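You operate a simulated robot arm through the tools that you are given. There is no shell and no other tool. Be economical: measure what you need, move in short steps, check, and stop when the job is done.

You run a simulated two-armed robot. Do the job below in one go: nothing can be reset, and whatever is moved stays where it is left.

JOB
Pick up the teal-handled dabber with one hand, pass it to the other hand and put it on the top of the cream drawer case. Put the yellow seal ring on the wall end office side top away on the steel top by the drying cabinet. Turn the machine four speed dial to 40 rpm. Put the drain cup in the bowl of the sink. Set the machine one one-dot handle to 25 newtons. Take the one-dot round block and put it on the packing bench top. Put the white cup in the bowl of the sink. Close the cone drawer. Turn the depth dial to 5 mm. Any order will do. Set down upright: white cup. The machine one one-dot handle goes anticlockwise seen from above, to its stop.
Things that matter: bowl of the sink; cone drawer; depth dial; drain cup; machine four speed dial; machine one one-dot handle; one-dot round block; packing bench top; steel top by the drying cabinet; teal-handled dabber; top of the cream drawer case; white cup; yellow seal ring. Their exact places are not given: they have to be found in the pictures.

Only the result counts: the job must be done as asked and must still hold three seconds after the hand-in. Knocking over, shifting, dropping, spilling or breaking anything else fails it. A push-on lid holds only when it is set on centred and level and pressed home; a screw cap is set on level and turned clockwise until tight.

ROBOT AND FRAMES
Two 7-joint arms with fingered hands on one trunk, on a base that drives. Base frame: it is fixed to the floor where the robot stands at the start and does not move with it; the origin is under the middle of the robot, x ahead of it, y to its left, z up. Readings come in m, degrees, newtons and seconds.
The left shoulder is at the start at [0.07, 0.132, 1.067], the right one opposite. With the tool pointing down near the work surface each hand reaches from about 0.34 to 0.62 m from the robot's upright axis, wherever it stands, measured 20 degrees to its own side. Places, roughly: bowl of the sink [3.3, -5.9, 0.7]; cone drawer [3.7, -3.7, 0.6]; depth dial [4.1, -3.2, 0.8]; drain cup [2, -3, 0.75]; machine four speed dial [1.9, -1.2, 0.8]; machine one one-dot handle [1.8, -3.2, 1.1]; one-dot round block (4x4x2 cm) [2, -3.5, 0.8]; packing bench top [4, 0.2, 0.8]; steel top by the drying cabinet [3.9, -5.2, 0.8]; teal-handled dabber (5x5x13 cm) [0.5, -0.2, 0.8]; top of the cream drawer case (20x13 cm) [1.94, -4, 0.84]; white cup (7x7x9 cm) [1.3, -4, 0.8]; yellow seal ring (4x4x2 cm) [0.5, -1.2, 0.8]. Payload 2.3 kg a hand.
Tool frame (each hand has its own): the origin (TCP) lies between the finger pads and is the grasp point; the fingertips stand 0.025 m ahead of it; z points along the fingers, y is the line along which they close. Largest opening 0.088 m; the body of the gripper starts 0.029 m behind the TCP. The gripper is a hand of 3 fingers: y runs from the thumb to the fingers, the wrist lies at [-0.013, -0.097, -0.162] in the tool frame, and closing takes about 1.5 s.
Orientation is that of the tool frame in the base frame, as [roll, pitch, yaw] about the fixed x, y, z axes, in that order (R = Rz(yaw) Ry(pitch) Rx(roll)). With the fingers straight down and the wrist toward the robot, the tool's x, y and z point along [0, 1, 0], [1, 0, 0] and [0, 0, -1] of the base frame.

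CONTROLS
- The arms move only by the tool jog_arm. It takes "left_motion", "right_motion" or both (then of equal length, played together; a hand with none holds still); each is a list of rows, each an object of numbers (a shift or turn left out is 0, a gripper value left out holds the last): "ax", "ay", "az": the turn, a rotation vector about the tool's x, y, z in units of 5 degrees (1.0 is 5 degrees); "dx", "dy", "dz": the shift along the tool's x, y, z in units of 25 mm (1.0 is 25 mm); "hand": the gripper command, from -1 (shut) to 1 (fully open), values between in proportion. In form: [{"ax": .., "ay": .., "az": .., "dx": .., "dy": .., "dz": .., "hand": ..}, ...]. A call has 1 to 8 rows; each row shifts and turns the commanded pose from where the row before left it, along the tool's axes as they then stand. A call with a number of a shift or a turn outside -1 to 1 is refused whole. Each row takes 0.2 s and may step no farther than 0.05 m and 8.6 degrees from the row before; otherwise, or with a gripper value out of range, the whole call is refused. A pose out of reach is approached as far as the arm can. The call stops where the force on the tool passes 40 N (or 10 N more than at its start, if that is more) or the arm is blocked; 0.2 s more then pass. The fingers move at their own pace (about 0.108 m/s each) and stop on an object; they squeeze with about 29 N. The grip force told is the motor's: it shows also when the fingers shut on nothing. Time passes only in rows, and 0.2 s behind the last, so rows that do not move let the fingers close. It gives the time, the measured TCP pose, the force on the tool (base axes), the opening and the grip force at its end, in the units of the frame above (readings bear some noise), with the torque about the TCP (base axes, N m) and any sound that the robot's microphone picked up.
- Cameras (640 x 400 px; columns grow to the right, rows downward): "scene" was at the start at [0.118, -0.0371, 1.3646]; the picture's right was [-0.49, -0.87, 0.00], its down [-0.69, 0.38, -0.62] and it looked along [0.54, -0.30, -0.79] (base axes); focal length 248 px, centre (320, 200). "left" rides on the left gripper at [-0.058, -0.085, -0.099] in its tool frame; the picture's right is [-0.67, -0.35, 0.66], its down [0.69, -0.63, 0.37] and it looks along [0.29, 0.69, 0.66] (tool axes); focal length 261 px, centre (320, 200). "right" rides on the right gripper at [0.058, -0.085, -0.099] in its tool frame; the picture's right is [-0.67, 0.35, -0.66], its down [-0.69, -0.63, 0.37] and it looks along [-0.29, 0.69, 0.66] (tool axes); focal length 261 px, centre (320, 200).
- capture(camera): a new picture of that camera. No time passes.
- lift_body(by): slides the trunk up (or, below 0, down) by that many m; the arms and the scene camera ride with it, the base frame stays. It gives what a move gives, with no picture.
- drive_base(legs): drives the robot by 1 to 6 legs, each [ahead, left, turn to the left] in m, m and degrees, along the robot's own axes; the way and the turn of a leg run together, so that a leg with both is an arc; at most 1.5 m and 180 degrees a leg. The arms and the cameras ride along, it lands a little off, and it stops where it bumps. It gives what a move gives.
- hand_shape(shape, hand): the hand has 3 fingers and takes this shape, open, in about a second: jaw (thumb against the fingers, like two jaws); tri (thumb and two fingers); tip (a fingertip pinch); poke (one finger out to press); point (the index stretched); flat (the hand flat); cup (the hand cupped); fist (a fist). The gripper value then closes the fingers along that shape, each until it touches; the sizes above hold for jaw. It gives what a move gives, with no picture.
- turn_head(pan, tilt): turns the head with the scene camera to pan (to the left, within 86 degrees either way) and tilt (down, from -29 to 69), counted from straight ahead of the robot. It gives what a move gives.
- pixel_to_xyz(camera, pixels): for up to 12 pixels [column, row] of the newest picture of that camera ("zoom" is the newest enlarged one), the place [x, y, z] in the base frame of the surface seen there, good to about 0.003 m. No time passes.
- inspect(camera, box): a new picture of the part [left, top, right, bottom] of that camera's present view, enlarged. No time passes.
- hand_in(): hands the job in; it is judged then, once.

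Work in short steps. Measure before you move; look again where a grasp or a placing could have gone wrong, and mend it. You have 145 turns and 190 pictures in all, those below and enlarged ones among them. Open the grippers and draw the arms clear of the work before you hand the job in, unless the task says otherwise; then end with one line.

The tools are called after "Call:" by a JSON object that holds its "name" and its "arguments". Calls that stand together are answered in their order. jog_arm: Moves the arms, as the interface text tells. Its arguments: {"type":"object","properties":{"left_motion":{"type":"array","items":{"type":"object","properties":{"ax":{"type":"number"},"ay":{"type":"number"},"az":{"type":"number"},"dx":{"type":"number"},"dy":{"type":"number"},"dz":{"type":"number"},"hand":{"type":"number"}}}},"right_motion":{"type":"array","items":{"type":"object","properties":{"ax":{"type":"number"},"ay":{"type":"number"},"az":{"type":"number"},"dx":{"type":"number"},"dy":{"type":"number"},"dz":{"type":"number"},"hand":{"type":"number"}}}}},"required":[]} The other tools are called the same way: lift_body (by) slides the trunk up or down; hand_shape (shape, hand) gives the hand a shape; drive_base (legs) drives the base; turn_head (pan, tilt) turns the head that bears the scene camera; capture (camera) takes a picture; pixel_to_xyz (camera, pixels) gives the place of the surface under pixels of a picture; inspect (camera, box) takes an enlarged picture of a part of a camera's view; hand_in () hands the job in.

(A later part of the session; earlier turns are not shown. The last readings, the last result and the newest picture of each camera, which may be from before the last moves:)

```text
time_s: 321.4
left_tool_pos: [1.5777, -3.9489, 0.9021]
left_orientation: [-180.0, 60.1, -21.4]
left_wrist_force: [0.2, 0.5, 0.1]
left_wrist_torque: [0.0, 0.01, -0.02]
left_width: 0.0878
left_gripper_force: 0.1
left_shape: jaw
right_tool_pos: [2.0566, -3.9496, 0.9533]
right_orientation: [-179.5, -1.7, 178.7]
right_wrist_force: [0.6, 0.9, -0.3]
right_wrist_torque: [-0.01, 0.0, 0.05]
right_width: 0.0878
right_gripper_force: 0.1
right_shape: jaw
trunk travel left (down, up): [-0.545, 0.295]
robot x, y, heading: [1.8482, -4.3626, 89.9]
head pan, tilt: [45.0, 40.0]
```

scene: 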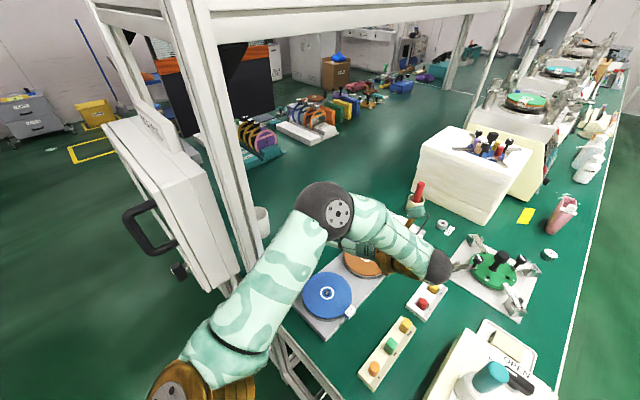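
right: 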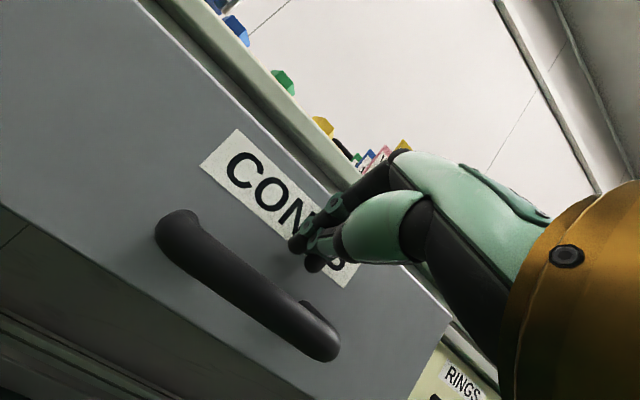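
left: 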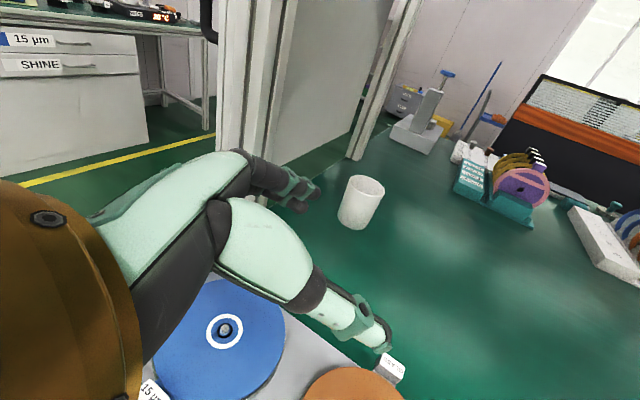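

I extend the hand toward the cup at z≈0.905, three quarters of the way, then look.

Call:
{"name": "jog_arm", "arguments": {"left_motion": [{"dx": -0.587, "dy": 0.893, "dz": 0.96}, {"dx": -0.587, "dy": 0.893, "dz": 0.96}, {"dx": -0.587, "dy": 0.893, "dz": 0.96}, {"dx": -0.587, "dy": 0.893, "dz": 0.96}, {"dx": -0.587, "dy": 0.893, "dz": 0.96}, {}]}}

Call:
{"name": "capture", "arguments": {"camera": "left"}}

Call:
{"name": "capture", "arguments": {"camera": "scene"}}

```text
time_s: 322.8
left_tool_pos: [1.4076, -4.0003, 0.905]
left_orientation: [-180.0, 60.2, -21.4]
left_wrist_force: [-0.8, 0.1, 0.1]
left_wrist_torque: [-0.01, -0.02, 0.02]
left_width: 0.0877
left_gripper_force: 0.1
left_shape: jaw
right_tool_pos: [2.0575, -3.9483, 0.953]
right_orientation: [-179.4, -1.7, 178.7]
right_wrist_force: [0.4, -0.2, 0.1]
right_wrist_torque: [0.01, -0.03, -0.01]
right_width: 0.0875
right_gripper_force: 0.0
right_shape: jaw
trunk travel left (down, up): [-0.545, 0.295]
robot x, y, heading: [1.8499, -4.3638, 90.2]
head pan, tilt: [45.0, 40.0]
```

```text
71 pictures are left
```

left: 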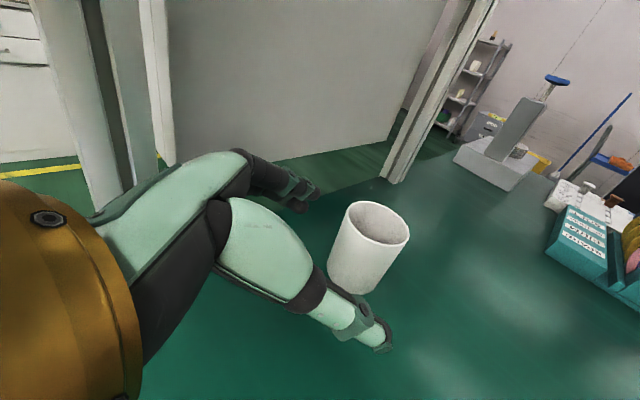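

```text
70 pictures are left
```

scene: 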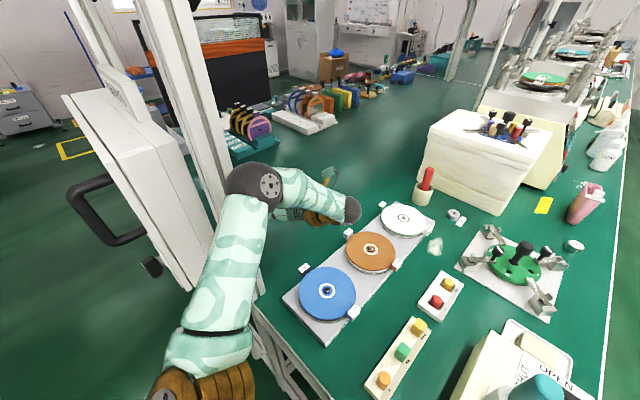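

Path is good so far, elbow close to the post. I continue with the rest in smaller rows watching force.

Call:
{"name": "jog_arm", "arguments": {"left_motion": [{"dx": -0.587, "dy": 0.893, "dz": 0.96}, {"dx": -0.587, "dy": 0.893, "dz": 0.96}, {"dx": -0.587, "dy": 0.893, "dz": 0.96}, {}]}}

Call:
{"name": "capture", "arguments": {"camera": "left"}}

Call:
{"name": "capture", "arguments": {"camera": "scene"}}

```text
time_s: 324.0
left_tool_pos: [1.3301, -4.0093, 0.917]
left_orientation: [178.0, 61.3, -24.9]
left_wrist_force: [0.7, -0.4, 0.8]
left_wrist_torque: [0.0, 0.0, 0.01]
left_width: 0.0877
left_gripper_force: 0.1
left_shape: jaw
right_tool_pos: [2.0851, -3.946, 0.9437]
right_orientation: [-178.7, -2.9, 177.3]
right_wrist_force: [0.2, -0.1, 0.7]
right_wrist_torque: [0.04, -0.01, -0.01]
right_width: 0.0882
right_gripper_force: 0.1
right_shape: jaw
trunk travel left (down, up): [-0.545, 0.295]
robot x, y, heading: [1.8503, -4.3605, 88.3]
head pan, tilt: [45.0, 40.0]
stopped in row 4 (left hand): the arm was blocked; the commanded pose is now the measured one
```

```text
69 pictures are left
```

left: 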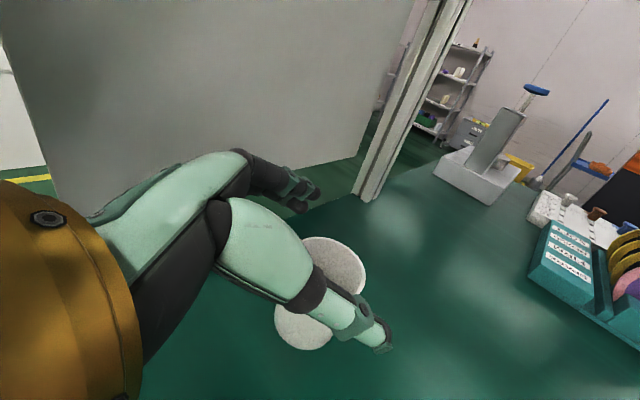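

```text
68 pictures are left
```

scene: 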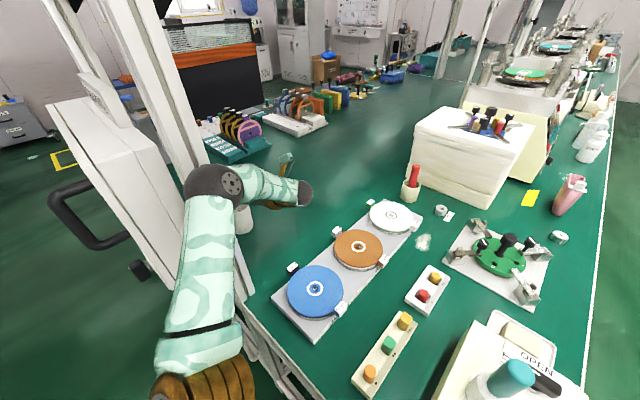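

The elbow met the post. I shift the base 5 cm right (straightening the arm on the next reach) and fix the heading.

Call:
{"name": "drive_base", "arguments": {"legs": [[0, -0.055, 0], [0, 0, 1.7]]}}

Call:
{"name": "inspect", "arguments": {"camera": "scene", "box": [140, 100, 340, 300]}}

```text
time_s: 325.4
left_tool_pos: [1.3513, -4.0387, 0.9073]
left_orientation: [179.7, 60.2, -21.1]
left_wrist_force: [-0.5, -0.3, 0.1]
left_wrist_torque: [0.02, -0.05, 0.0]
left_width: 0.0877
left_gripper_force: 0.1
left_shape: jaw
right_tool_pos: [2.1044, -3.9474, 0.9525]
right_orientation: [-179.4, -1.7, 179.4]
right_wrist_force: [0.0, 0.0, -0.7]
right_wrist_torque: [0.04, -0.01, -0.04]
right_width: 0.0874
right_gripper_force: 0.2
right_shape: jaw
trunk travel left (down, up): [-0.545, 0.295]
robot x, y, heading: [1.9057, -4.3637, 90.7]
head pan, tilt: [45.0, 40.0]
```

```text
2.00 times, centred on (240, 200) of scene
```

zoom: 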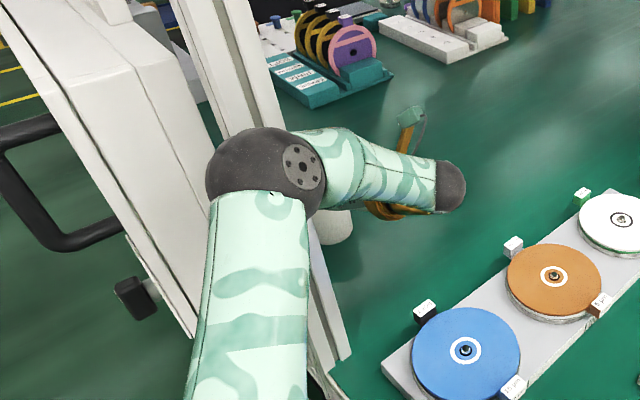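

Now at (1.351,-4.039). I extend the remaining 5 cm in small rows.

Call:
{"name": "jog_arm", "arguments": {"left_motion": [{"dx": -0.31, "dy": 0.16, "dz": 0.54}, {"dx": -0.31, "dy": 0.16, "dz": 0.54}, {"dx": -0.31, "dy": 0.16, "dz": 0.54}, {}]}}

Call:
{"name": "capture", "arguments": {"camera": "left"}}

```text
time_s: 326.4
left_tool_pos: [1.3044, -4.0349, 0.9076]
left_orientation: [179.9, 60.1, -20.9]
left_wrist_force: [0.2, 0.1, 0.2]
left_wrist_torque: [0.0, 0.02, 0.0]
left_width: 0.0879
left_gripper_force: 0.0
left_shape: jaw
right_tool_pos: [2.1038, -3.9475, 0.9535]
right_orientation: [-179.5, -1.8, 179.4]
right_wrist_force: [0.6, -0.4, -0.1]
right_wrist_torque: [0.01, -0.01, 0.02]
right_width: 0.0875
right_gripper_force: 0.0
right_shape: jaw
trunk travel left (down, up): [-0.545, 0.295]
robot x, y, heading: [1.905, -4.3684, 90.7]
head pan, tilt: [45.0, 40.0]
```

```text
66 pictures are left
```

left: 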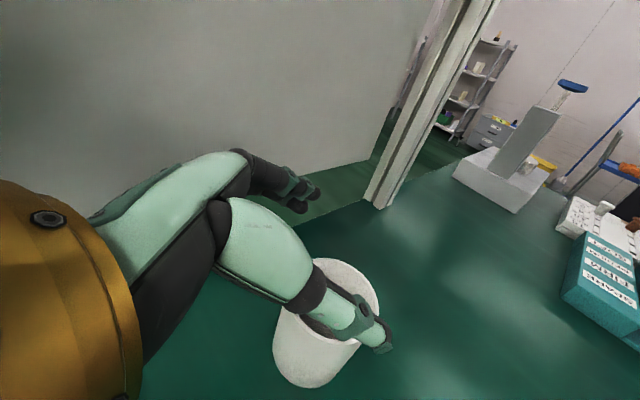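

Aligned: the cup is centred between the fingers laterally. I descend 69 mm, move forward 20 mm, and look.

Call:
{"name": "jog_arm", "arguments": {"left_motion": [{"dx": 0.6, "dz": 0.345}, {"dx": 0.6, "dz": 0.345}, {"dx": 0.6, "dz": 0.345}, {"dx": 0.6, "dz": 0.345}, {"dx": -0.2, "dz": 0.35}, {"dx": -0.2, "dz": 0.35}, {}]}}

Call:
{"name": "capture", "arguments": {"camera": "left"}}

```text
time_s: 328.0
left_tool_pos: [1.2852, -4.0276, 0.8385]
left_orientation: [180.0, 60.1, -20.7]
left_wrist_force: [0.1, 0.4, -0.1]
left_wrist_torque: [0.02, 0.0, 0.02]
left_width: 0.0874
left_gripper_force: 0.1
left_shape: jaw
right_tool_pos: [2.1043, -3.9473, 0.9522]
right_orientation: [-179.5, -1.7, 179.3]
right_wrist_force: [0.2, -0.3, -0.7]
right_wrist_torque: [0.01, 0.02, 0.0]
right_width: 0.0879
right_gripper_force: 0.1
right_shape: jaw
trunk travel left (down, up): [-0.545, 0.295]
robot x, y, heading: [1.9026, -4.3679, 90.3]
head pan, tilt: [45.0, 40.0]
```

```text
65 pictures are left
```

left: 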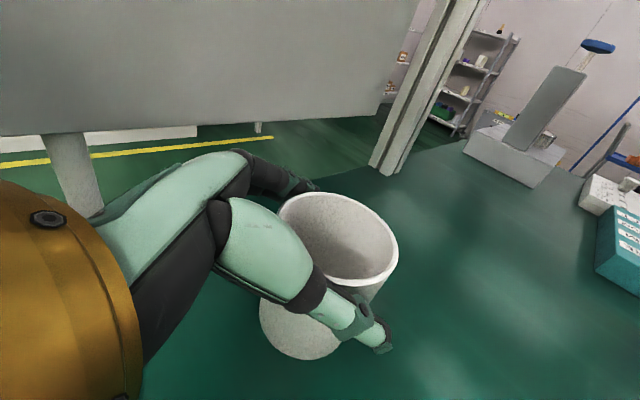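

The rim sits between thumb and fingers. I close and lift straight up.

Call:
{"name": "jog_arm", "arguments": {"left_motion": [{"hand": -1}, {}, {}, {}, {}, {}, {}]}}

Call:
{"name": "jog_arm", "arguments": {"left_motion": [{"dx": -0.4, "dz": -0.23}, {"dx": -0.6, "dz": -0.345}, {"dx": -0.6, "dz": -0.345}, {"dx": -0.6, "dz": -0.345}, {}]}}

Call:
{"name": "capture", "arguments": {"camera": "left"}}

```text
time_s: 329.6
left_tool_pos: [1.2848, -4.0268, 0.8378]
left_orientation: [179.9, 60.1, -20.9]
left_wrist_force: [-0.4, -0.4, -0.1]
left_wrist_torque: [0.0, -0.03, 0.03]
left_width: 0.0586
left_gripper_force: 29.3
left_shape: jaw
right_tool_pos: [2.1045, -3.9474, 0.9531]
right_orientation: [-179.3, -1.7, 179.3]
right_wrist_force: [0.4, 0.5, 0.3]
right_wrist_torque: [-0.01, -0.01, 0.02]
right_width: 0.0878
right_gripper_force: 0.0
right_shape: jaw
trunk travel left (down, up): [-0.545, 0.295]
robot x, y, heading: [1.9058, -4.3671, 90.4]
head pan, tilt: [45.0, 40.0]
```

```text
time_s: 330.8
left_tool_pos: [1.2863, -4.0232, 0.903]
left_orientation: [179.4, 60.3, -21.3]
left_wrist_force: [0.1, -0.7, -1.0]
left_wrist_torque: [0.03, -0.03, 0.02]
left_width: 0.0586
left_gripper_force: 29.3
left_shape: jaw
right_tool_pos: [2.1074, -3.9453, 0.9505]
right_orientation: [-179.2, -1.8, 179.4]
right_wrist_force: [-0.3, -0.2, 0.9]
right_wrist_torque: [-0.01, 0.01, 0.01]
right_width: 0.0878
right_gripper_force: 0.1
right_shape: jaw
trunk travel left (down, up): [-0.545, 0.295]
robot x, y, heading: [1.9065, -4.3625, 90.6]
head pan, tilt: [45.0, 40.0]
```

```text
64 pictures are left
```

left: 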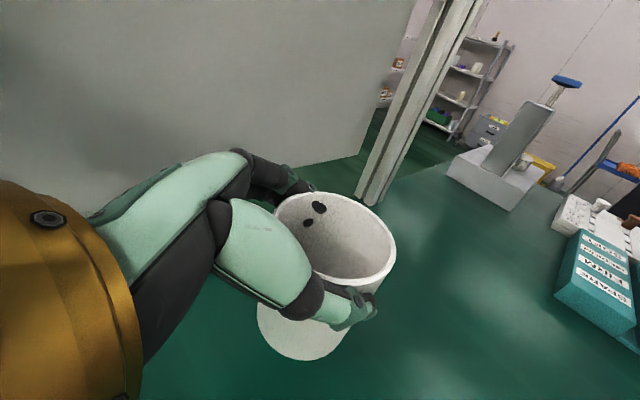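

Cup held. I raise the trunk 8 cm, then retract the hand east of the post.

Call:
{"name": "lift_body", "arguments": {"by": 0.08}}

Call:
{"name": "jog_arm", "arguments": {"left_motion": [{"dx": 0.53, "dy": -0.67, "dz": -0.93}, {"dx": 0.53, "dy": -0.67, "dz": -0.93}, {"dx": 0.53, "dy": -0.67, "dz": -0.93}, {"dx": 0.53, "dy": -0.67, "dz": -0.93}, {"dx": 0.53, "dy": -0.67, "dz": -0.93}, {}]}}

Call:
{"name": "jog_arm", "arguments": {"left_motion": [{"dx": 0.53, "dy": -0.67, "dz": -0.93}, {"dx": 0.53, "dy": -0.67, "dz": -0.93}, {"dx": 0.53, "dy": -0.67, "dz": -0.93}, {"dx": 0.53, "dy": -0.67, "dz": -0.93}, {"dx": 0.53, "dy": -0.67, "dz": -0.93}, {}]}}

Call:
{"name": "capture", "arguments": {"camera": "scene"}}

```text
time_s: 331.9
left_tool_pos: [1.2867, -4.0243, 0.9841]
left_orientation: [179.7, 60.3, -21.1]
left_wrist_force: [-0.1, -0.5, -1.1]
left_wrist_torque: [0.0, 0.01, 0.02]
left_width: 0.0584
left_gripper_force: 28.8
left_shape: jaw
right_tool_pos: [2.1075, -3.9464, 1.0319]
right_orientation: [-179.1, -1.8, 179.4]
right_wrist_force: [-0.2, 0.0, -0.1]
right_wrist_torque: [-0.02, -0.05, -0.02]
right_width: 0.0877
right_gripper_force: 0.1
right_shape: jaw
trunk travel left (down, up): [-0.625, 0.215]
robot x, y, heading: [1.9057, -4.3657, 90.4]
head pan, tilt: [45.0, 40.0]
```

```text
time_s: 333.3
left_tool_pos: [1.4386, -3.9953, 0.9834]
left_orientation: [179.9, 60.1, -20.9]
left_wrist_force: [-0.3, 0.0, -0.1]
left_wrist_torque: [0.0, 0.0, 0.0]
left_width: 0.0581
left_gripper_force: 28.8
left_shape: jaw
right_tool_pos: [2.1041, -3.9478, 1.0328]
right_orientation: [-179.4, -1.6, 179.4]
right_wrist_force: [0.0, 0.4, 0.5]
right_wrist_torque: [-0.03, 0.01, 0.02]
right_width: 0.0877
right_gripper_force: 0.0
right_shape: jaw
trunk travel left (down, up): [-0.625, 0.215]
robot x, y, heading: [1.9052, -4.3672, 90.6]
head pan, tilt: [45.0, 40.0]
```

```text
time_s: 334.7
left_tool_pos: [1.5952, -3.963, 0.9838]
left_orientation: [179.9, 60.0, -20.8]
left_wrist_force: [-0.1, 0.3, -0.7]
left_wrist_torque: [-0.02, -0.05, 0.0]
left_width: 0.0575
left_gripper_force: 29.5
left_shape: jaw
right_tool_pos: [2.1048, -3.9456, 1.0331]
right_orientation: [-179.3, -1.5, 179.3]
right_wrist_force: [-0.9, -0.1, -0.1]
right_wrist_torque: [0.01, 0.04, 0.03]
right_width: 0.0876
right_gripper_force: 0.1
right_shape: jaw
trunk travel left (down, up): [-0.625, 0.215]
robot x, y, heading: [1.9064, -4.3652, 90.1]
head pan, tilt: [45.0, 40.0]
```

```text
63 pictures are left
```

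scene: 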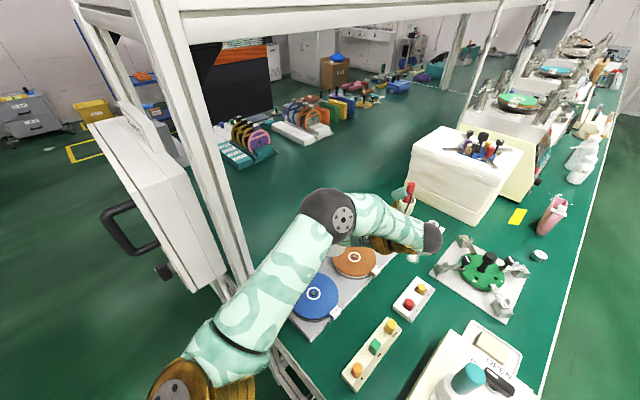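

I back out of the bench end, slide right and turn around toward the sink; meanwhile I'll re-aim the hand more forward and lift the right hand.

Call:
{"name": "drive_base", "arguments": {"legs": [[-0.5, -0.03, 0], [0, -0.88, 0], [0, 0, 180]]}}

Call:
{"name": "jog_arm", "arguments": {"left_motion": [{"ax": 1, "az": 0.575}, {"ax": 1, "az": 0.575}, {"ax": 1, "az": 0.575}, {"ax": 1, "az": 0.575}, {"ax": 1, "az": 0.575}, {"ax": 1, "az": 0.575}, {"ax": 1, "az": 0.575}, {"ax": 1, "az": 0.575}], "right_motion": [{"dz": -1}, {"dz": -1}, {"dz": -1}, {"dz": -1}, {"dy": -0.5}, {"dy": -0.5}, {}, {}]}}

Call:
{"name": "turn_head", "arguments": {"pan": 15, "tilt": 40}}

Call:
{"name": "capture", "arguments": {"camera": "scene"}}

```text
time_s: 349.3
left_tool_pos: [3.1362, -5.2516, 0.9846]
left_orientation: [179.8, 60.2, 160.6]
left_wrist_force: [-0.3, 1.2, 0.0]
left_wrist_torque: [-0.04, -0.04, -0.03]
left_width: 0.0573
left_gripper_force: 29.0
left_shape: jaw
right_tool_pos: [2.6268, -5.2822, 1.0329]
right_orientation: [-179.3, -1.6, 1.0]
right_wrist_force: [0.3, 0.4, -0.8]
right_wrist_torque: [-0.03, -0.01, 0.03]
right_width: 0.0877
right_gripper_force: 0.0
right_shape: jaw
trunk travel left (down, up): [-0.625, 0.215]
robot x, y, heading: [2.8156, -4.8577, -87.7]
head pan, tilt: [45.0, 40.0]
```

```text
time_s: 351.1
left_tool_pos: [3.1368, -5.2506, 0.9839]
left_orientation: [179.8, 60.1, 114.4]
left_wrist_force: [0.0, -0.1, -1.0]
left_wrist_torque: [-0.01, 0.02, 0.01]
left_width: 0.0571
left_gripper_force: 28.9
left_shape: jaw
right_tool_pos: [2.6209, -5.2641, 1.1329]
right_orientation: [-179.4, -1.8, 0.9]
right_wrist_force: [-0.2, -0.3, 0.3]
right_wrist_torque: [-0.02, 0.01, 0.02]
right_width: 0.0877
right_gripper_force: 0.0
right_shape: jaw
right hand out of reach, approached as far as the arm can: row 6
trunk travel left (down, up): [-0.625, 0.215]
robot x, y, heading: [2.8161, -4.8624, -87.8]
head pan, tilt: [45.0, 40.0]
```

```text
time_s: 352.1
left_tool_pos: [3.1363, -5.251, 0.9846]
left_orientation: [179.7, 60.1, 114.4]
left_wrist_force: [0.7, 0.2, -0.3]
left_wrist_torque: [-0.04, -0.02, 0.04]
left_width: 0.0572
left_gripper_force: 28.3
left_shape: jaw
right_tool_pos: [2.6211, -5.2645, 1.1339]
right_orientation: [-179.2, -1.7, 1.1]
right_wrist_force: [0.2, 0.3, 1.0]
right_wrist_torque: [0.03, -0.01, 0.0]
right_width: 0.0877
right_gripper_force: 0.1
right_shape: jaw
trunk travel left (down, up): [-0.625, 0.215]
robot x, y, heading: [2.8173, -4.8579, -87.9]
head pan, tilt: [15.0, 40.0]
```

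```text
62 pictures are left
```

scene: 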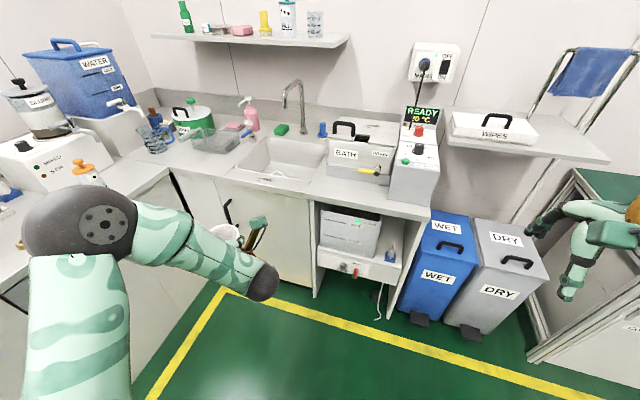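

I drive to the sink (axis ≈(3.10,-5.40)) with the cup held high.

Call:
{"name": "drive_base", "arguments": {"legs": [[0, 0, -2.1], [0.3, 0.28, 0], [0.23, 0, 0]]}}

Call:
{"name": "capture", "arguments": {"camera": "scene"}}

```text
time_s: 356.4
left_tool_pos: [3.3997, -5.7931, 0.984]
left_orientation: [179.8, 60.1, 112.0]
left_wrist_force: [-0.5, 0.3, 0.1]
left_wrist_torque: [-0.01, 0.0, 0.01]
left_width: 0.0572
left_gripper_force: 28.4
left_shape: jaw
right_tool_pos: [2.8849, -5.7844, 1.1336]
right_orientation: [-179.3, -1.7, -1.4]
right_wrist_force: [-0.9, -0.1, 0.5]
right_wrist_torque: [-0.02, 0.02, 0.0]
right_width: 0.0877
right_gripper_force: 0.0
right_shape: jaw
trunk travel left (down, up): [-0.625, 0.215]
robot x, y, heading: [3.0974, -5.3896, -90.2]
head pan, tilt: [15.0, 40.0]
```

```text
61 pictures are left
```

scene: 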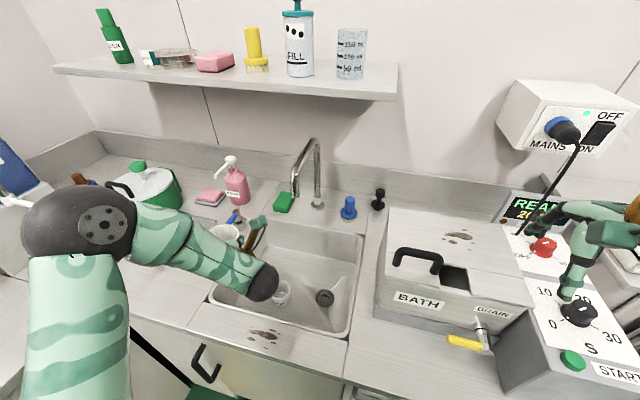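

I nudge 4 cm closer, then bring the cup over the back-left part of the bowl.

Call:
{"name": "drive_base", "arguments": {"legs": [[0.04, 0, 0]]}}

Call:
{"name": "jog_arm", "arguments": {"left_motion": [{"dx": -0.44, "dy": -0.67, "dz": 0.75}, {"dx": -0.44, "dy": -0.67, "dz": 0.75}, {"dx": -0.44, "dy": -0.67, "dz": 0.75}, {"dx": -0.44, "dy": -0.67, "dz": 0.75}, {}]}}

Call:
{"name": "capture", "arguments": {"camera": "scene"}}

Call:
{"name": "capture", "arguments": {"camera": "left"}}

```text
time_s: 357.2
left_tool_pos: [3.401, -5.8304, 0.9851]
left_orientation: [180.0, 60.4, 112.3]
left_wrist_force: [-0.7, 0.3, 0.2]
left_wrist_torque: [-0.01, -0.02, -0.03]
left_width: 0.0573
left_gripper_force: 29.2
left_shape: jaw
right_tool_pos: [2.8841, -5.8198, 1.1346]
right_orientation: [-179.4, -1.8, -1.5]
right_wrist_force: [0.2, -1.0, -0.1]
right_wrist_torque: [0.01, 0.01, 0.0]
right_width: 0.0879
right_gripper_force: 0.1
right_shape: jaw
trunk travel left (down, up): [-0.625, 0.215]
robot x, y, heading: [3.0953, -5.4299, -90.4]
head pan, tilt: [15.0, 40.0]
```

```text
time_s: 358.4
left_tool_pos: [3.371, -5.9401, 0.9844]
left_orientation: [179.8, 60.1, 112.1]
left_wrist_force: [-0.6, -0.6, 0.3]
left_wrist_torque: [0.01, -0.02, -0.03]
left_width: 0.0573
left_gripper_force: 28.9
left_shape: jaw
right_tool_pos: [2.8838, -5.8244, 1.1335]
right_orientation: [-179.3, -1.7, -1.4]
right_wrist_force: [-0.2, 1.0, 0.1]
right_wrist_torque: [0.02, 0.02, 0.01]
right_width: 0.0872
right_gripper_force: 0.1
right_shape: jaw
trunk travel left (down, up): [-0.625, 0.215]
robot x, y, heading: [3.1001, -5.4265, -90.1]
head pan, tilt: [15.0, 40.0]
```

```text
60 pictures are left
```

scene: 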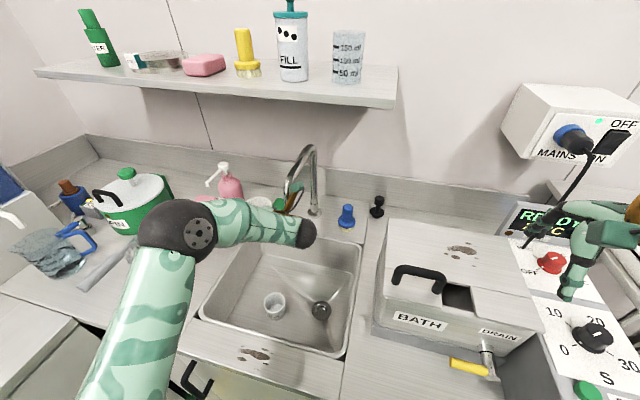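

```text
59 pictures are left
```

left: 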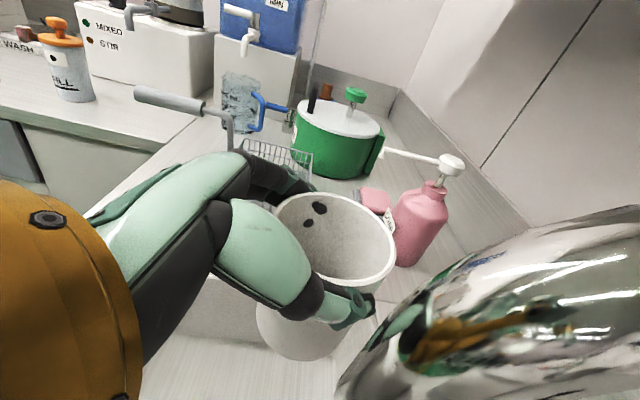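

The chrome faucet looks very near the hand. I measure how near before lowering.

Call:
{"name": "pixel_to_xyz", "arguments": {"camera": "left", "pixels": [[420, 330], [520, 330], [600, 230], [360, 385], [560, 390], [350, 325]]}}

Call:
{"name": "pixel_to_xyz", "arguments": {"camera": "scene", "pixels": [[312, 150], [313, 180], [314, 205], [300, 165], [288, 190], [305, 152]]}}

```text
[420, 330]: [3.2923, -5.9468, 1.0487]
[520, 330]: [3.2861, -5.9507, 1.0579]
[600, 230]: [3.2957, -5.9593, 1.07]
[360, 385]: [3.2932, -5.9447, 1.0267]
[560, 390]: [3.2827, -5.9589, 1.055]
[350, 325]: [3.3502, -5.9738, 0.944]
```

```text
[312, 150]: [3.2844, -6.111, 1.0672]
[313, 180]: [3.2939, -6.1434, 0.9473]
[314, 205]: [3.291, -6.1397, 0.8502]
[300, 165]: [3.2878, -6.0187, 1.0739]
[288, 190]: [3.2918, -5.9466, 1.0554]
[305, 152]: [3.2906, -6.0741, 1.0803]
```

The spout tip is at (3.29,-5.945,1.03), ~5 cm from the hand; lowering takes the hand away beneath it. I descend with a slight shift toward me.

Call:
{"name": "jog_arm", "arguments": {"left_motion": [{"dx": 0.99, "dy": 0.11, "dz": 0.26}, {"dx": 0.99, "dy": 0.11, "dz": 0.26}, {"dx": 0.864, "dz": 0.497}, {"dx": 0.864, "dz": 0.497}, {"dx": 0.864, "dz": 0.497}, {"dx": 0.864, "dz": 0.497}, {}]}}

Call:
{"name": "capture", "arguments": {"camera": "left"}}

Call:
{"name": "capture", "arguments": {"camera": "scene"}}

```text
time_s: 360.0
left_tool_pos: [3.371, -5.9238, 0.8346]
left_orientation: [179.8, 60.2, 112.0]
left_wrist_force: [-0.2, 0.5, -0.6]
left_wrist_torque: [0.03, 0.02, -0.02]
left_width: 0.0572
left_gripper_force: 28.9
left_shape: jaw
right_tool_pos: [2.8842, -5.8247, 1.132]
right_orientation: [-179.3, -1.8, -1.4]
right_wrist_force: [0.4, 0.8, 0.8]
right_wrist_torque: [-0.02, -0.01, 0.0]
right_width: 0.088
right_gripper_force: 0.1
right_shape: jaw
trunk travel left (down, up): [-0.625, 0.215]
robot x, y, heading: [3.0936, -5.4341, -90.3]
head pan, tilt: [15.0, 40.0]
```

```text
58 pictures are left
```

left: 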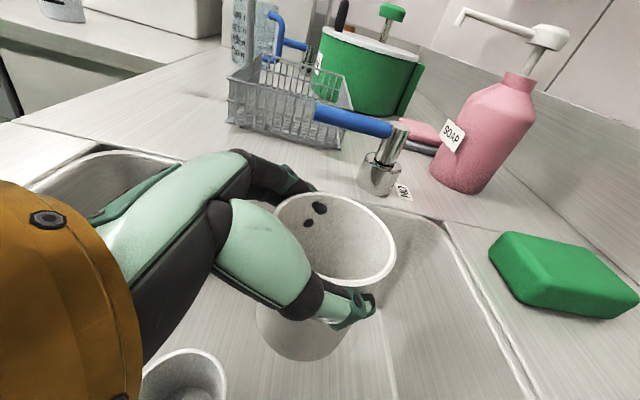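

```text
57 pictures are left
```

scene: 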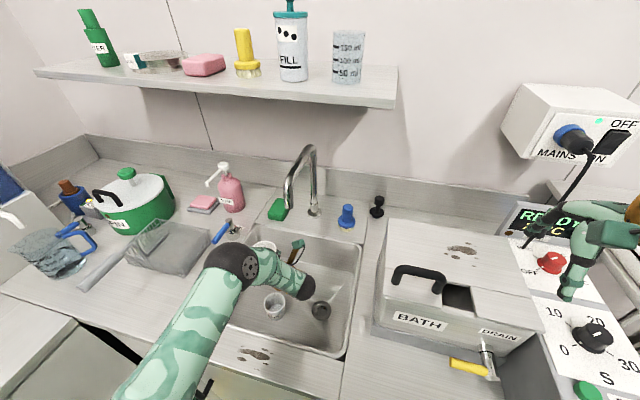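

Clear of the spout. I continue down 75 mm, then small steps to contact.

Call:
{"name": "jog_arm", "arguments": {"left_motion": [{"dx": 0.864, "dz": 0.497}, {"dx": 0.864, "dz": 0.497}, {"dx": 0.864, "dz": 0.497}, {"dx": 0.35, "dz": 0.2}, {}]}}

Call:
{"name": "capture", "arguments": {"camera": "left"}}

```text
time_s: 361.2
left_tool_pos: [3.3711, -5.9245, 0.7509]
left_orientation: [179.8, 60.1, 112.1]
left_wrist_force: [0.0, -0.3, -0.6]
left_wrist_torque: [-0.01, 0.01, 0.0]
left_width: 0.057
left_gripper_force: 28.9
left_shape: jaw
right_tool_pos: [2.8839, -5.8251, 1.134]
right_orientation: [-179.2, -1.8, -1.4]
right_wrist_force: [0.0, 0.0, -0.2]
right_wrist_torque: [0.01, 0.01, 0.0]
right_width: 0.0878
right_gripper_force: 0.0
right_shape: jaw
trunk travel left (down, up): [-0.625, 0.215]
robot x, y, heading: [3.0957, -5.429, -90.4]
head pan, tilt: [15.0, 40.0]
```

```text
56 pictures are left
```

left: 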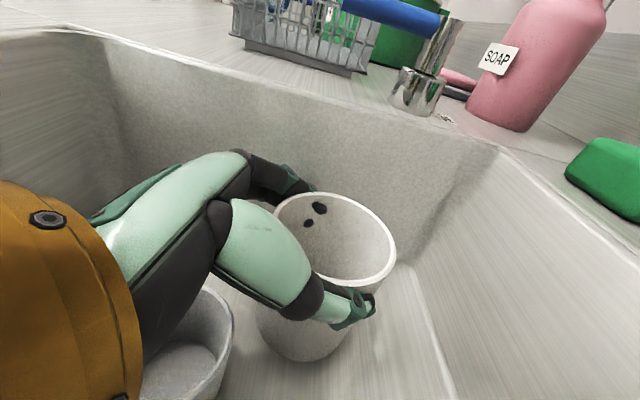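

Still free of the drain cup. Small steps to contact.

Call:
{"name": "jog_arm", "arguments": {"left_motion": [{"dx": 0.17, "dz": 0.1}, {"dx": 0.17, "dz": 0.1}, {"dx": 0.12, "dz": 0.07}, {"dx": 0.1, "dz": 0.06}, {}]}}

```text
time_s: 362.4
left_tool_pos: [3.3707, -5.9259, 0.7334]
left_orientation: [179.6, 60.1, 111.9]
left_wrist_force: [-0.5, 0.1, 0.1]
left_wrist_torque: [0.02, -0.03, 0.01]
left_width: 0.057
left_gripper_force: 28.9
left_shape: jaw
right_tool_pos: [2.8833, -5.825, 1.1324]
right_orientation: [-179.2, -1.8, -1.4]
right_wrist_force: [-0.2, 0.0, 0.3]
right_wrist_torque: [0.0, 0.03, -0.01]
right_width: 0.0879
right_gripper_force: 0.1
right_shape: jaw
trunk travel left (down, up): [-0.625, 0.215]
robot x, y, heading: [3.0908, -5.4283, -90.0]
head pan, tilt: [15.0, 40.0]
```

Call:
{"name": "jog_arm", "arguments": {"left_motion": [{"dx": 0.1, "dz": 0.06}, {"dx": 0.1, "dz": 0.06}, {"dx": 0.1, "dz": 0.06}, {}]}}

```text
time_s: 363.4
left_tool_pos: [3.3715, -5.9229, 0.7303]
left_orientation: [179.4, 60.6, 111.9]
left_wrist_force: [3.8, -3.7, 22.3]
left_wrist_torque: [-0.17, -0.52, -0.11]
left_width: 0.0572
left_gripper_force: 29.1
left_shape: jaw
right_tool_pos: [2.8821, -5.8209, 1.1352]
right_orientation: [-179.5, -2.0, -1.3]
right_wrist_force: [-0.2, 0.0, -1.2]
right_wrist_torque: [0.04, -0.05, 0.01]
right_width: 0.0876
right_gripper_force: 0.0
right_shape: jaw
trunk travel left (down, up): [-0.625, 0.215]
robot x, y, heading: [3.0985, -5.4267, -90.2]
head pan, tilt: [15.0, 40.0]
```

Firm contact. I relax slightly, open, and rise along the same path.

Call:
{"name": "jog_arm", "arguments": {"left_motion": [{"dx": -0.1, "dz": -0.06}, {"hand": 1}, {}, {}, {}, {"dx": -0.5, "dz": -0.29}, {"dx": -0.864, "dz": -0.497}, {}]}}

Call:
{"name": "capture", "arguments": {"camera": "left"}}

```text
time_s: 365.2
left_tool_pos: [3.3728, -5.9257, 0.7692]
left_orientation: [180.0, 60.2, 112.2]
left_wrist_force: [0.0, 0.1, -0.8]
left_wrist_torque: [0.03, 0.0, 0.01]
left_width: 0.0877
left_gripper_force: 0.0
left_shape: jaw
right_tool_pos: [2.8839, -5.8247, 1.1341]
right_orientation: [-179.3, -1.8, -1.5]
right_wrist_force: [0.1, 0.2, 0.8]
right_wrist_torque: [0.01, 0.01, 0.02]
right_width: 0.0878
right_gripper_force: 0.0
right_shape: jaw
trunk travel left (down, up): [-0.625, 0.215]
robot x, y, heading: [3.0941, -5.43, -90.2]
head pan, tilt: [15.0, 40.0]
```

```text
55 pictures are left
```

left: 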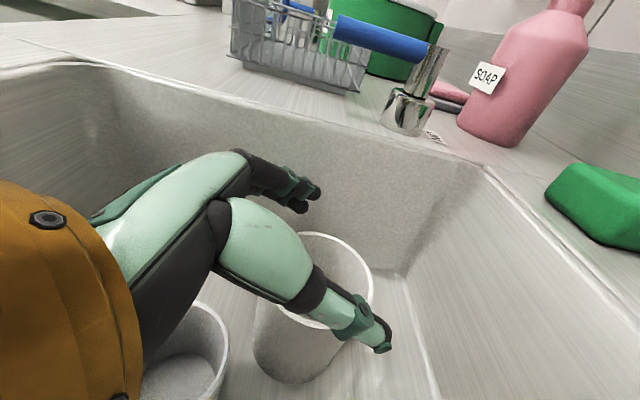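

White cup stands upright in the bowl. I rise and draw the hand back toward me.

Call:
{"name": "jog_arm", "arguments": {"left_motion": [{"dx": -0.864, "dz": -0.497}, {"dx": -0.864, "dz": -0.497}, {"dx": -0.864, "dz": -0.497}, {"dx": -0.864, "dz": -0.497}, {"dx": -0.3, "dy": 0.15, "dz": -0.95}, {"dx": -0.3, "dy": 0.15, "dz": -0.95}, {"dx": -0.3, "dy": 0.15, "dz": -0.95}, {"dx": -0.3, "dy": 0.15, "dz": -0.95}]}}

Call:
{"name": "drive_base", "arguments": {"legs": [[-0.45, 0, 0]]}}

Call:
{"name": "capture", "arguments": {"camera": "scene"}}

```text
time_s: 367.0
left_tool_pos: [3.3591, -5.8553, 0.942]
left_orientation: [179.7, 60.0, 112.1]
left_wrist_force: [0.2, 0.1, 0.2]
left_wrist_torque: [0.03, -0.03, 0.05]
left_width: 0.0876
left_gripper_force: 0.1
left_shape: jaw
right_tool_pos: [2.8842, -5.8245, 1.1328]
right_orientation: [-179.4, -1.8, -1.4]
right_wrist_force: [-0.4, -0.1, -0.2]
right_wrist_torque: [-0.01, 0.01, -0.01]
right_width: 0.0878
right_gripper_force: 0.0
right_shape: jaw
trunk travel left (down, up): [-0.625, 0.215]
robot x, y, heading: [3.096, -5.4287, -90.3]
head pan, tilt: [15.0, 40.0]
```

```text
time_s: 369.7
left_tool_pos: [3.3613, -5.4098, 0.941]
left_orientation: [179.9, 60.1, 112.2]
left_wrist_force: [-0.4, 0.2, -1.0]
left_wrist_torque: [-0.02, -0.02, 0.01]
left_width: 0.0879
left_gripper_force: 0.1
left_shape: jaw
right_tool_pos: [2.8861, -5.378, 1.134]
right_orientation: [-179.2, -1.8, -1.4]
right_wrist_force: [-0.1, -0.4, -0.9]
right_wrist_torque: [-0.01, -0.03, 0.0]
right_width: 0.0879
right_gripper_force: 0.0
right_shape: jaw
trunk travel left (down, up): [-0.625, 0.215]
robot x, y, heading: [3.0948, -4.9837, -90.6]
head pan, tilt: [15.0, 40.0]
```

```text
54 pictures are left
```

scene: 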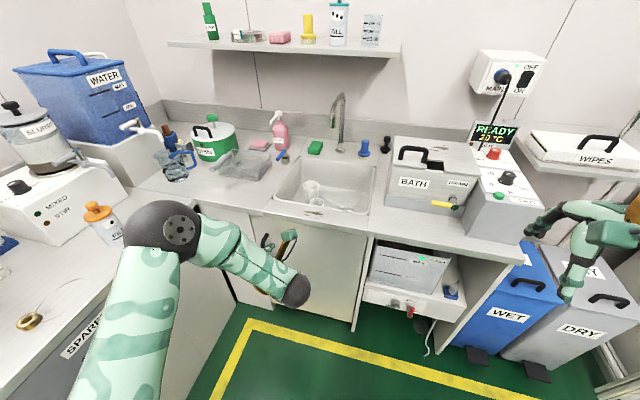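

Both cups are in the bowl. I return the left hand to pointing down (20 rows) and drive to the round block by machine one.

Call:
{"name": "jog_arm", "arguments": {"left_motion": [{"ax": 0.5785, "ay": 0.389, "az": 1}, {"ax": 0.5785, "ay": 0.389, "az": 1}, {"ax": 0.5785, "ay": 0.389, "az": 1}, {"ax": 0.5785, "ay": 0.389, "az": 1}, {"ax": 0.5785, "ay": 0.389, "az": 1}, {"ax": 0.5785, "ay": 0.389, "az": 1}, {"ax": 0.5785, "ay": 0.389, "az": 1}, {"ax": 0.5785, "ay": 0.389, "az": 1}]}}

Call:
{"name": "jog_arm", "arguments": {"left_motion": [{"ax": 0.5785, "ay": 0.389, "az": 1}, {"ax": 0.5785, "ay": 0.389, "az": 1}, {"ax": 0.5785, "ay": 0.389, "az": 1}, {"ax": 0.5785, "ay": 0.389, "az": 1}, {"ax": 0.5785, "ay": 0.389, "az": 1}, {"ax": 0.5785, "ay": 0.389, "az": 1}, {"ax": 0.5785, "ay": 0.389, "az": 1}, {"ax": 0.5785, "ay": 0.389, "az": 1}]}}

Call:
{"name": "jog_arm", "arguments": {"left_motion": [{"ax": 0.5785, "ay": 0.389, "az": 1}, {"ax": 0.5785, "ay": 0.389, "az": 1}, {"ax": 0.5785, "ay": 0.389, "az": 1}, {"ax": 0.5785, "ay": 0.389, "az": 1}, {"ax": 0.06, "ay": 0.04, "az": 0.1}]}}

Call:
{"name": "drive_base", "arguments": {"legs": [[-0.6, 0, 0], [0, 0, -89.4], [0, -0.72, 0], [0.5, 0, 0]]}}

Call:
{"name": "turn_head", "arguments": {"pan": -10, "tilt": 45}}

Call:
{"name": "capture", "arguments": {"camera": "scene"}}

```text
time_s: 371.5
left_tool_pos: [3.3614, -5.4092, 0.9418]
left_orientation: [160.7, 35.6, 56.6]
left_wrist_force: [0.9, -0.1, -0.6]
left_wrist_torque: [0.02, 0.0, -0.02]
left_width: 0.0874
left_gripper_force: 0.0
left_shape: jaw
right_tool_pos: [2.8863, -5.3769, 1.133]
right_orientation: [-179.3, -1.7, -1.4]
right_wrist_force: [1.2, -0.3, 0.1]
right_wrist_torque: [0.01, 0.0, 0.03]
right_width: 0.0876
right_gripper_force: 0.1
right_shape: jaw
trunk travel left (down, up): [-0.625, 0.215]
robot x, y, heading: [3.0996, -4.9822, -90.1]
head pan, tilt: [15.0, 40.0]
```

```text
time_s: 373.3
left_tool_pos: [3.3617, -5.4105, 0.941]
left_orientation: [169.8, 9.5, 19.6]
left_wrist_force: [0.1, 0.2, -0.5]
left_wrist_torque: [0.02, 0.01, 0.01]
left_width: 0.0875
left_gripper_force: 0.1
left_shape: jaw
right_tool_pos: [2.8876, -5.3781, 1.1337]
right_orientation: [-179.3, -1.8, -1.4]
right_wrist_force: [0.9, 0.2, 0.2]
right_wrist_torque: [0.02, 0.04, 0.01]
right_width: 0.0878
right_gripper_force: 0.0
right_shape: jaw
trunk travel left (down, up): [-0.625, 0.215]
robot x, y, heading: [3.0984, -4.9827, -90.5]
head pan, tilt: [15.0, 40.0]
```

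```text
time_s: 374.5
left_tool_pos: [3.3607, -5.4096, 0.9412]
left_orientation: [-179.8, -0.3, -0.2]
left_wrist_force: [-0.6, 0.1, -0.8]
left_wrist_torque: [0.0, 0.02, 0.04]
left_width: 0.0878
left_gripper_force: 0.1
left_shape: jaw
right_tool_pos: [2.8866, -5.3772, 1.1334]
right_orientation: [-179.4, -1.8, -1.4]
right_wrist_force: [0.4, -0.5, -0.1]
right_wrist_torque: [-0.01, -0.01, -0.01]
right_width: 0.0875
right_gripper_force: 0.1
right_shape: jaw
trunk travel left (down, up): [-0.625, 0.215]
robot x, y, heading: [3.0995, -4.9815, -90.2]
head pan, tilt: [15.0, 40.0]
```

```text
time_s: 387.8
left_tool_pos: [2.17, -3.9332, 0.9414]
left_orientation: [-179.8, -0.2, -89.2]
left_wrist_force: [0.0, -1.4, 0.7]
left_wrist_torque: [0.02, 0.01, -0.02]
left_width: 0.0879
left_gripper_force: 0.0
left_shape: jaw
right_tool_pos: [2.1947, -3.4576, 1.1337]
right_orientation: [-179.3, -1.8, -90.5]
right_wrist_force: [-0.2, 0.2, 0.2]
right_wrist_torque: [0.01, 0.0, -0.02]
right_width: 0.0877
right_gripper_force: 0.0
right_shape: jaw
trunk travel left (down, up): [-0.625, 0.215]
robot x, y, heading: [2.5963, -3.6613, -179.3]
head pan, tilt: [15.0, 40.0]
```

```text
time_s: 388.7
left_tool_pos: [2.1681, -3.9327, 0.9404]
left_orientation: [-179.8, -0.3, -89.2]
left_wrist_force: [0.6, 0.1, 0.0]
left_wrist_torque: [0.01, 0.01, -0.03]
left_width: 0.0878
left_gripper_force: 0.1
left_shape: jaw
right_tool_pos: [2.1929, -3.4567, 1.1336]
right_orientation: [-179.3, -1.8, -90.5]
right_wrist_force: [0.0, -0.6, 0.2]
right_wrist_torque: [0.0, 0.01, 0.06]
right_width: 0.088
right_gripper_force: 0.1
right_shape: jaw
trunk travel left (down, up): [-0.625, 0.215]
robot x, y, heading: [2.5949, -3.6625, -179.4]
head pan, tilt: [-10.0, 45.0]
```

```text
53 pictures are left
```

scene: 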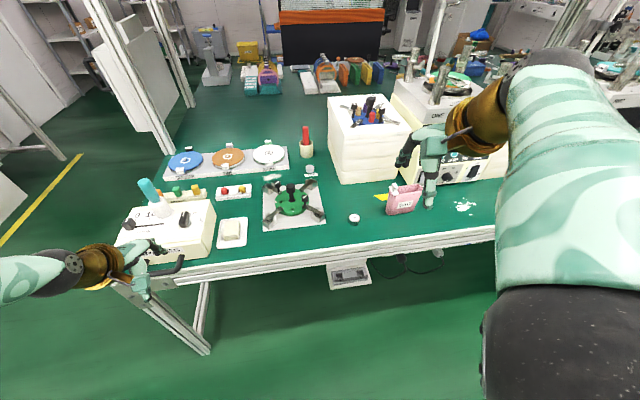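

A small round block is at (354,218). I enlarge and measure it.

Call:
{"name": "inspect", "arguments": {"camera": "scene", "box": [334, 203, 374, 233]}}

Call:
{"name": "pixel_to_xyz", "arguments": {"camera": "zoom", "pixels": [[320, 190], [260, 200], [380, 200], [320, 160], [320, 235], [320, 300]]}}

Call:
{"name": "inspect", "arguments": {"camera": "scene", "box": [290, 155, 350, 195]}}

```text
13.33 times, centred on (354, 218) of scene
```

zoom: 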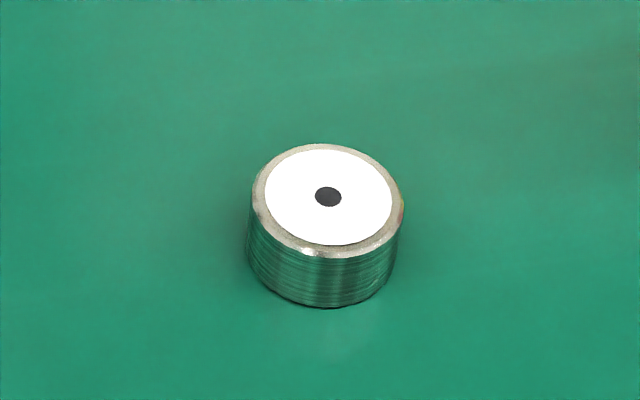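

```text
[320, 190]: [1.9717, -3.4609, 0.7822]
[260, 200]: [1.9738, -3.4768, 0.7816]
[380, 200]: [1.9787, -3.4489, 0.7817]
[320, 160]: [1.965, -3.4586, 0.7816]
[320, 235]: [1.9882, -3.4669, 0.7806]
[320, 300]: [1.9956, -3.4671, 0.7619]
```

```text
10.00 times, centred on (320, 175) of scene
```

zoom: 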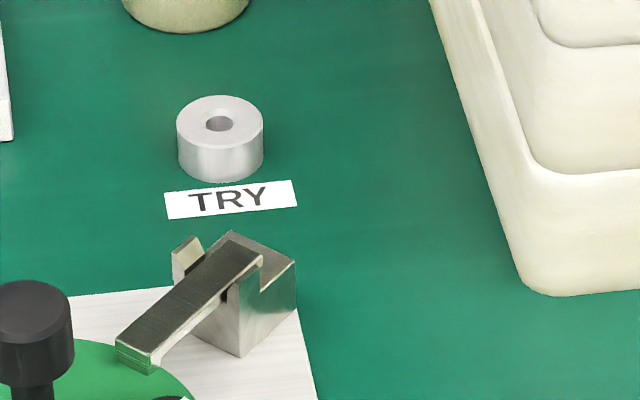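

The one-dot block: centre (1.975,-3.463), top 0.782. I raise the left hand (dabber near), drive ahead 15 cm, and lower the right hand over it.

Call:
{"name": "jog_arm", "arguments": {"left_motion": [{"dz": -1}, {"dz": -1}, {"dz": -1}, {"dz": -1}, {}]}}

Call:
{"name": "drive_base", "arguments": {"legs": [[0.15, 0, -0.5]]}}

Call:
{"name": "jog_arm", "arguments": {"right_motion": [{"dy": 0.7, "dz": 0.9}, {"dy": 0.7, "dz": 0.9}, {"dy": 0.7, "dz": 0.9}, {"dy": 0.6, "dz": 0.9}, {"dz": 1}, {"dz": 1}, {"dz": 1}, {"dz": 1}]}}

Call:
{"name": "capture", "arguments": {"camera": "right"}}

```text
time_s: 389.9
left_tool_pos: [2.1696, -3.9306, 1.0407]
left_orientation: [-179.7, -0.3, -89.2]
left_wrist_force: [0.8, -0.3, 0.0]
left_wrist_torque: [0.0, -0.02, 0.0]
left_width: 0.0877
left_gripper_force: 0.0
left_shape: jaw
right_tool_pos: [2.1939, -3.457, 1.1341]
right_orientation: [-179.2, -1.7, -90.6]
right_wrist_force: [0.3, 0.1, -0.4]
right_wrist_torque: [-0.01, 0.03, 0.0]
right_width: 0.0879
right_gripper_force: 0.0
right_shape: jaw
trunk travel left (down, up): [-0.625, 0.215]
robot x, y, heading: [2.5973, -3.6622, -179.3]
head pan, tilt: [-10.0, 45.0]
```

```text
time_s: 391.3
left_tool_pos: [2.0171, -3.9284, 1.0419]
left_orientation: [-180.0, -0.2, -89.6]
left_wrist_force: [0.2, 0.3, -1.1]
left_wrist_torque: [0.03, -0.04, -0.02]
left_width: 0.0878
left_gripper_force: 0.1
left_shape: jaw
right_tool_pos: [2.0476, -3.4542, 1.1335]
right_orientation: [-179.4, -1.7, -91.0]
right_wrist_force: [0.1, -0.1, 0.2]
right_wrist_torque: [-0.01, 0.01, -0.04]
right_width: 0.088
right_gripper_force: 0.0
right_shape: jaw
trunk travel left (down, up): [-0.625, 0.215]
robot x, y, heading: [2.4404, -3.664, -179.9]
head pan, tilt: [-10.0, 45.0]
```

```text
time_s: 393.1
left_tool_pos: [2.014, -3.9287, 1.0392]
left_orientation: [-179.7, -0.2, -89.6]
left_wrist_force: [-0.1, 0.4, 0.3]
left_wrist_torque: [0.01, 0.02, -0.01]
left_width: 0.0876
left_gripper_force: 0.0
left_shape: jaw
right_tool_pos: [1.9786, -3.4594, 0.9436]
right_orientation: [-179.3, -1.8, -91.0]
right_wrist_force: [0.0, 0.0, -0.7]
right_wrist_torque: [0.01, 0.0, -0.02]
right_width: 0.0876
right_gripper_force: 0.0
right_shape: jaw
trunk travel left (down, up): [-0.625, 0.215]
robot x, y, heading: [2.44, -3.662, -180.2]
head pan, tilt: [-10.0, 45.0]
```

```text
50 pictures are left
```

right: 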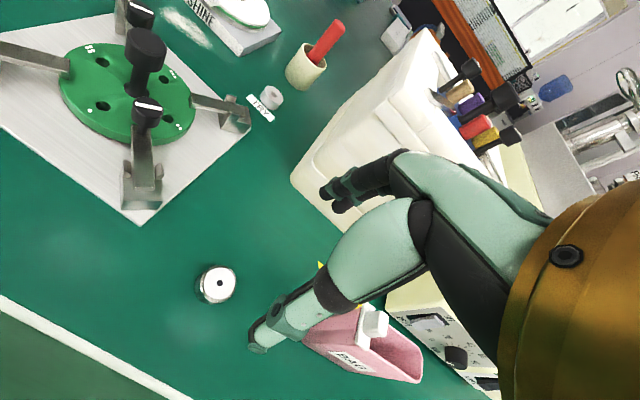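

I check the BAG's distance from the hand's path and the block position.

Call:
{"name": "pixel_to_xyz", "arguments": {"camera": "right", "pixels": [[220, 284], [312, 335], [330, 360], [355, 325], [205, 284], [235, 280]]}}

```text
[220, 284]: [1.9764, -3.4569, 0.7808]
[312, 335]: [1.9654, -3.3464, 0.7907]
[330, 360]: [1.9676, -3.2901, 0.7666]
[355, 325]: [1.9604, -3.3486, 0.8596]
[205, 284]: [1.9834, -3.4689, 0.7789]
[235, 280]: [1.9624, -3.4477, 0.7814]
```

Bag is 7 cm clear. I descend to 0.79, close and lift.

Call:
{"name": "jog_arm", "arguments": {"right_motion": [{"dz": 1, "dy": 0.13}, {"dz": 1}, {"dz": 1}, {"dz": 1}, {"dz": 1}, {"dz": 0.8}, {"dz": 0.33}, {}]}}

Call:
{"name": "jog_arm", "arguments": {"right_motion": [{"hand": -1}, {}, {}, {}, {}, {}, {"dz": -1}, {"dz": -1}]}}

Call:
{"name": "jog_arm", "arguments": {"right_motion": [{"dz": -1}, {"dz": -1}, {"dz": -1}, {"dz": -1}, {"dz": -1}, {"dz": -1}, {"dz": -1}, {"dz": -1}]}}

Call:
{"name": "capture", "arguments": {"camera": "right"}}

```text
time_s: 394.9
left_tool_pos: [2.0144, -3.9297, 1.0416]
left_orientation: [-179.8, -0.3, -89.6]
left_wrist_force: [0.4, -0.2, -0.5]
left_wrist_torque: [0.0, 0.0, 0.0]
left_width: 0.0875
left_gripper_force: 0.0
left_shape: jaw
right_tool_pos: [1.9785, -3.4648, 0.7893]
right_orientation: [-179.3, -1.9, -91.1]
right_wrist_force: [0.1, 0.0, -0.5]
right_wrist_torque: [0.0, -0.02, 0.0]
right_width: 0.0877
right_gripper_force: 0.0
right_shape: jaw
trunk travel left (down, up): [-0.625, 0.215]
robot x, y, heading: [2.443, -3.6651, -179.7]
head pan, tilt: [-10.0, 45.0]
```

```text
time_s: 396.7
left_tool_pos: [2.016, -3.9292, 1.04]
left_orientation: [-179.8, -0.3, -89.7]
left_wrist_force: [0.5, 0.1, -0.8]
left_wrist_torque: [0.0, 0.0, -0.01]
left_width: 0.0879
left_gripper_force: 0.0
left_shape: jaw
right_tool_pos: [1.9794, -3.4621, 0.8398]
right_orientation: [-179.2, -1.8, -91.1]
right_wrist_force: [-0.7, 0.3, -1.0]
right_wrist_torque: [-0.01, -0.01, 0.02]
right_width: 0.027
right_gripper_force: 28.6
right_shape: jaw
trunk travel left (down, up): [-0.625, 0.215]
robot x, y, heading: [2.4439, -3.6643, -179.7]
head pan, tilt: [-10.0, 45.0]
```

```text
time_s: 398.5
left_tool_pos: [2.0146, -3.9278, 1.0398]
left_orientation: [-179.9, -0.3, -89.6]
left_wrist_force: [-0.4, -0.1, -0.7]
left_wrist_torque: [0.02, 0.0, 0.01]
left_width: 0.0875
left_gripper_force: 0.1
left_shape: jaw
right_tool_pos: [1.9761, -3.4567, 1.0398]
right_orientation: [-179.2, -1.8, -91.1]
right_wrist_force: [0.2, -0.7, -1.0]
right_wrist_torque: [-0.05, -0.02, -0.01]
right_width: 0.0269
right_gripper_force: 28.7
right_shape: jaw
trunk travel left (down, up): [-0.625, 0.215]
robot x, y, heading: [2.4418, -3.6617, -179.9]
head pan, tilt: [-10.0, 45.0]
```

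```text
49 pictures are left
```

right: 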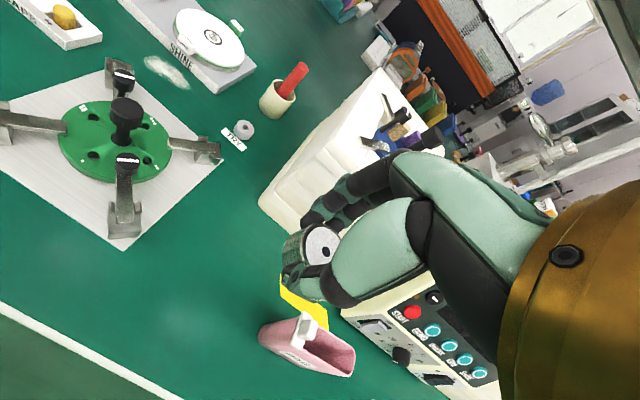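

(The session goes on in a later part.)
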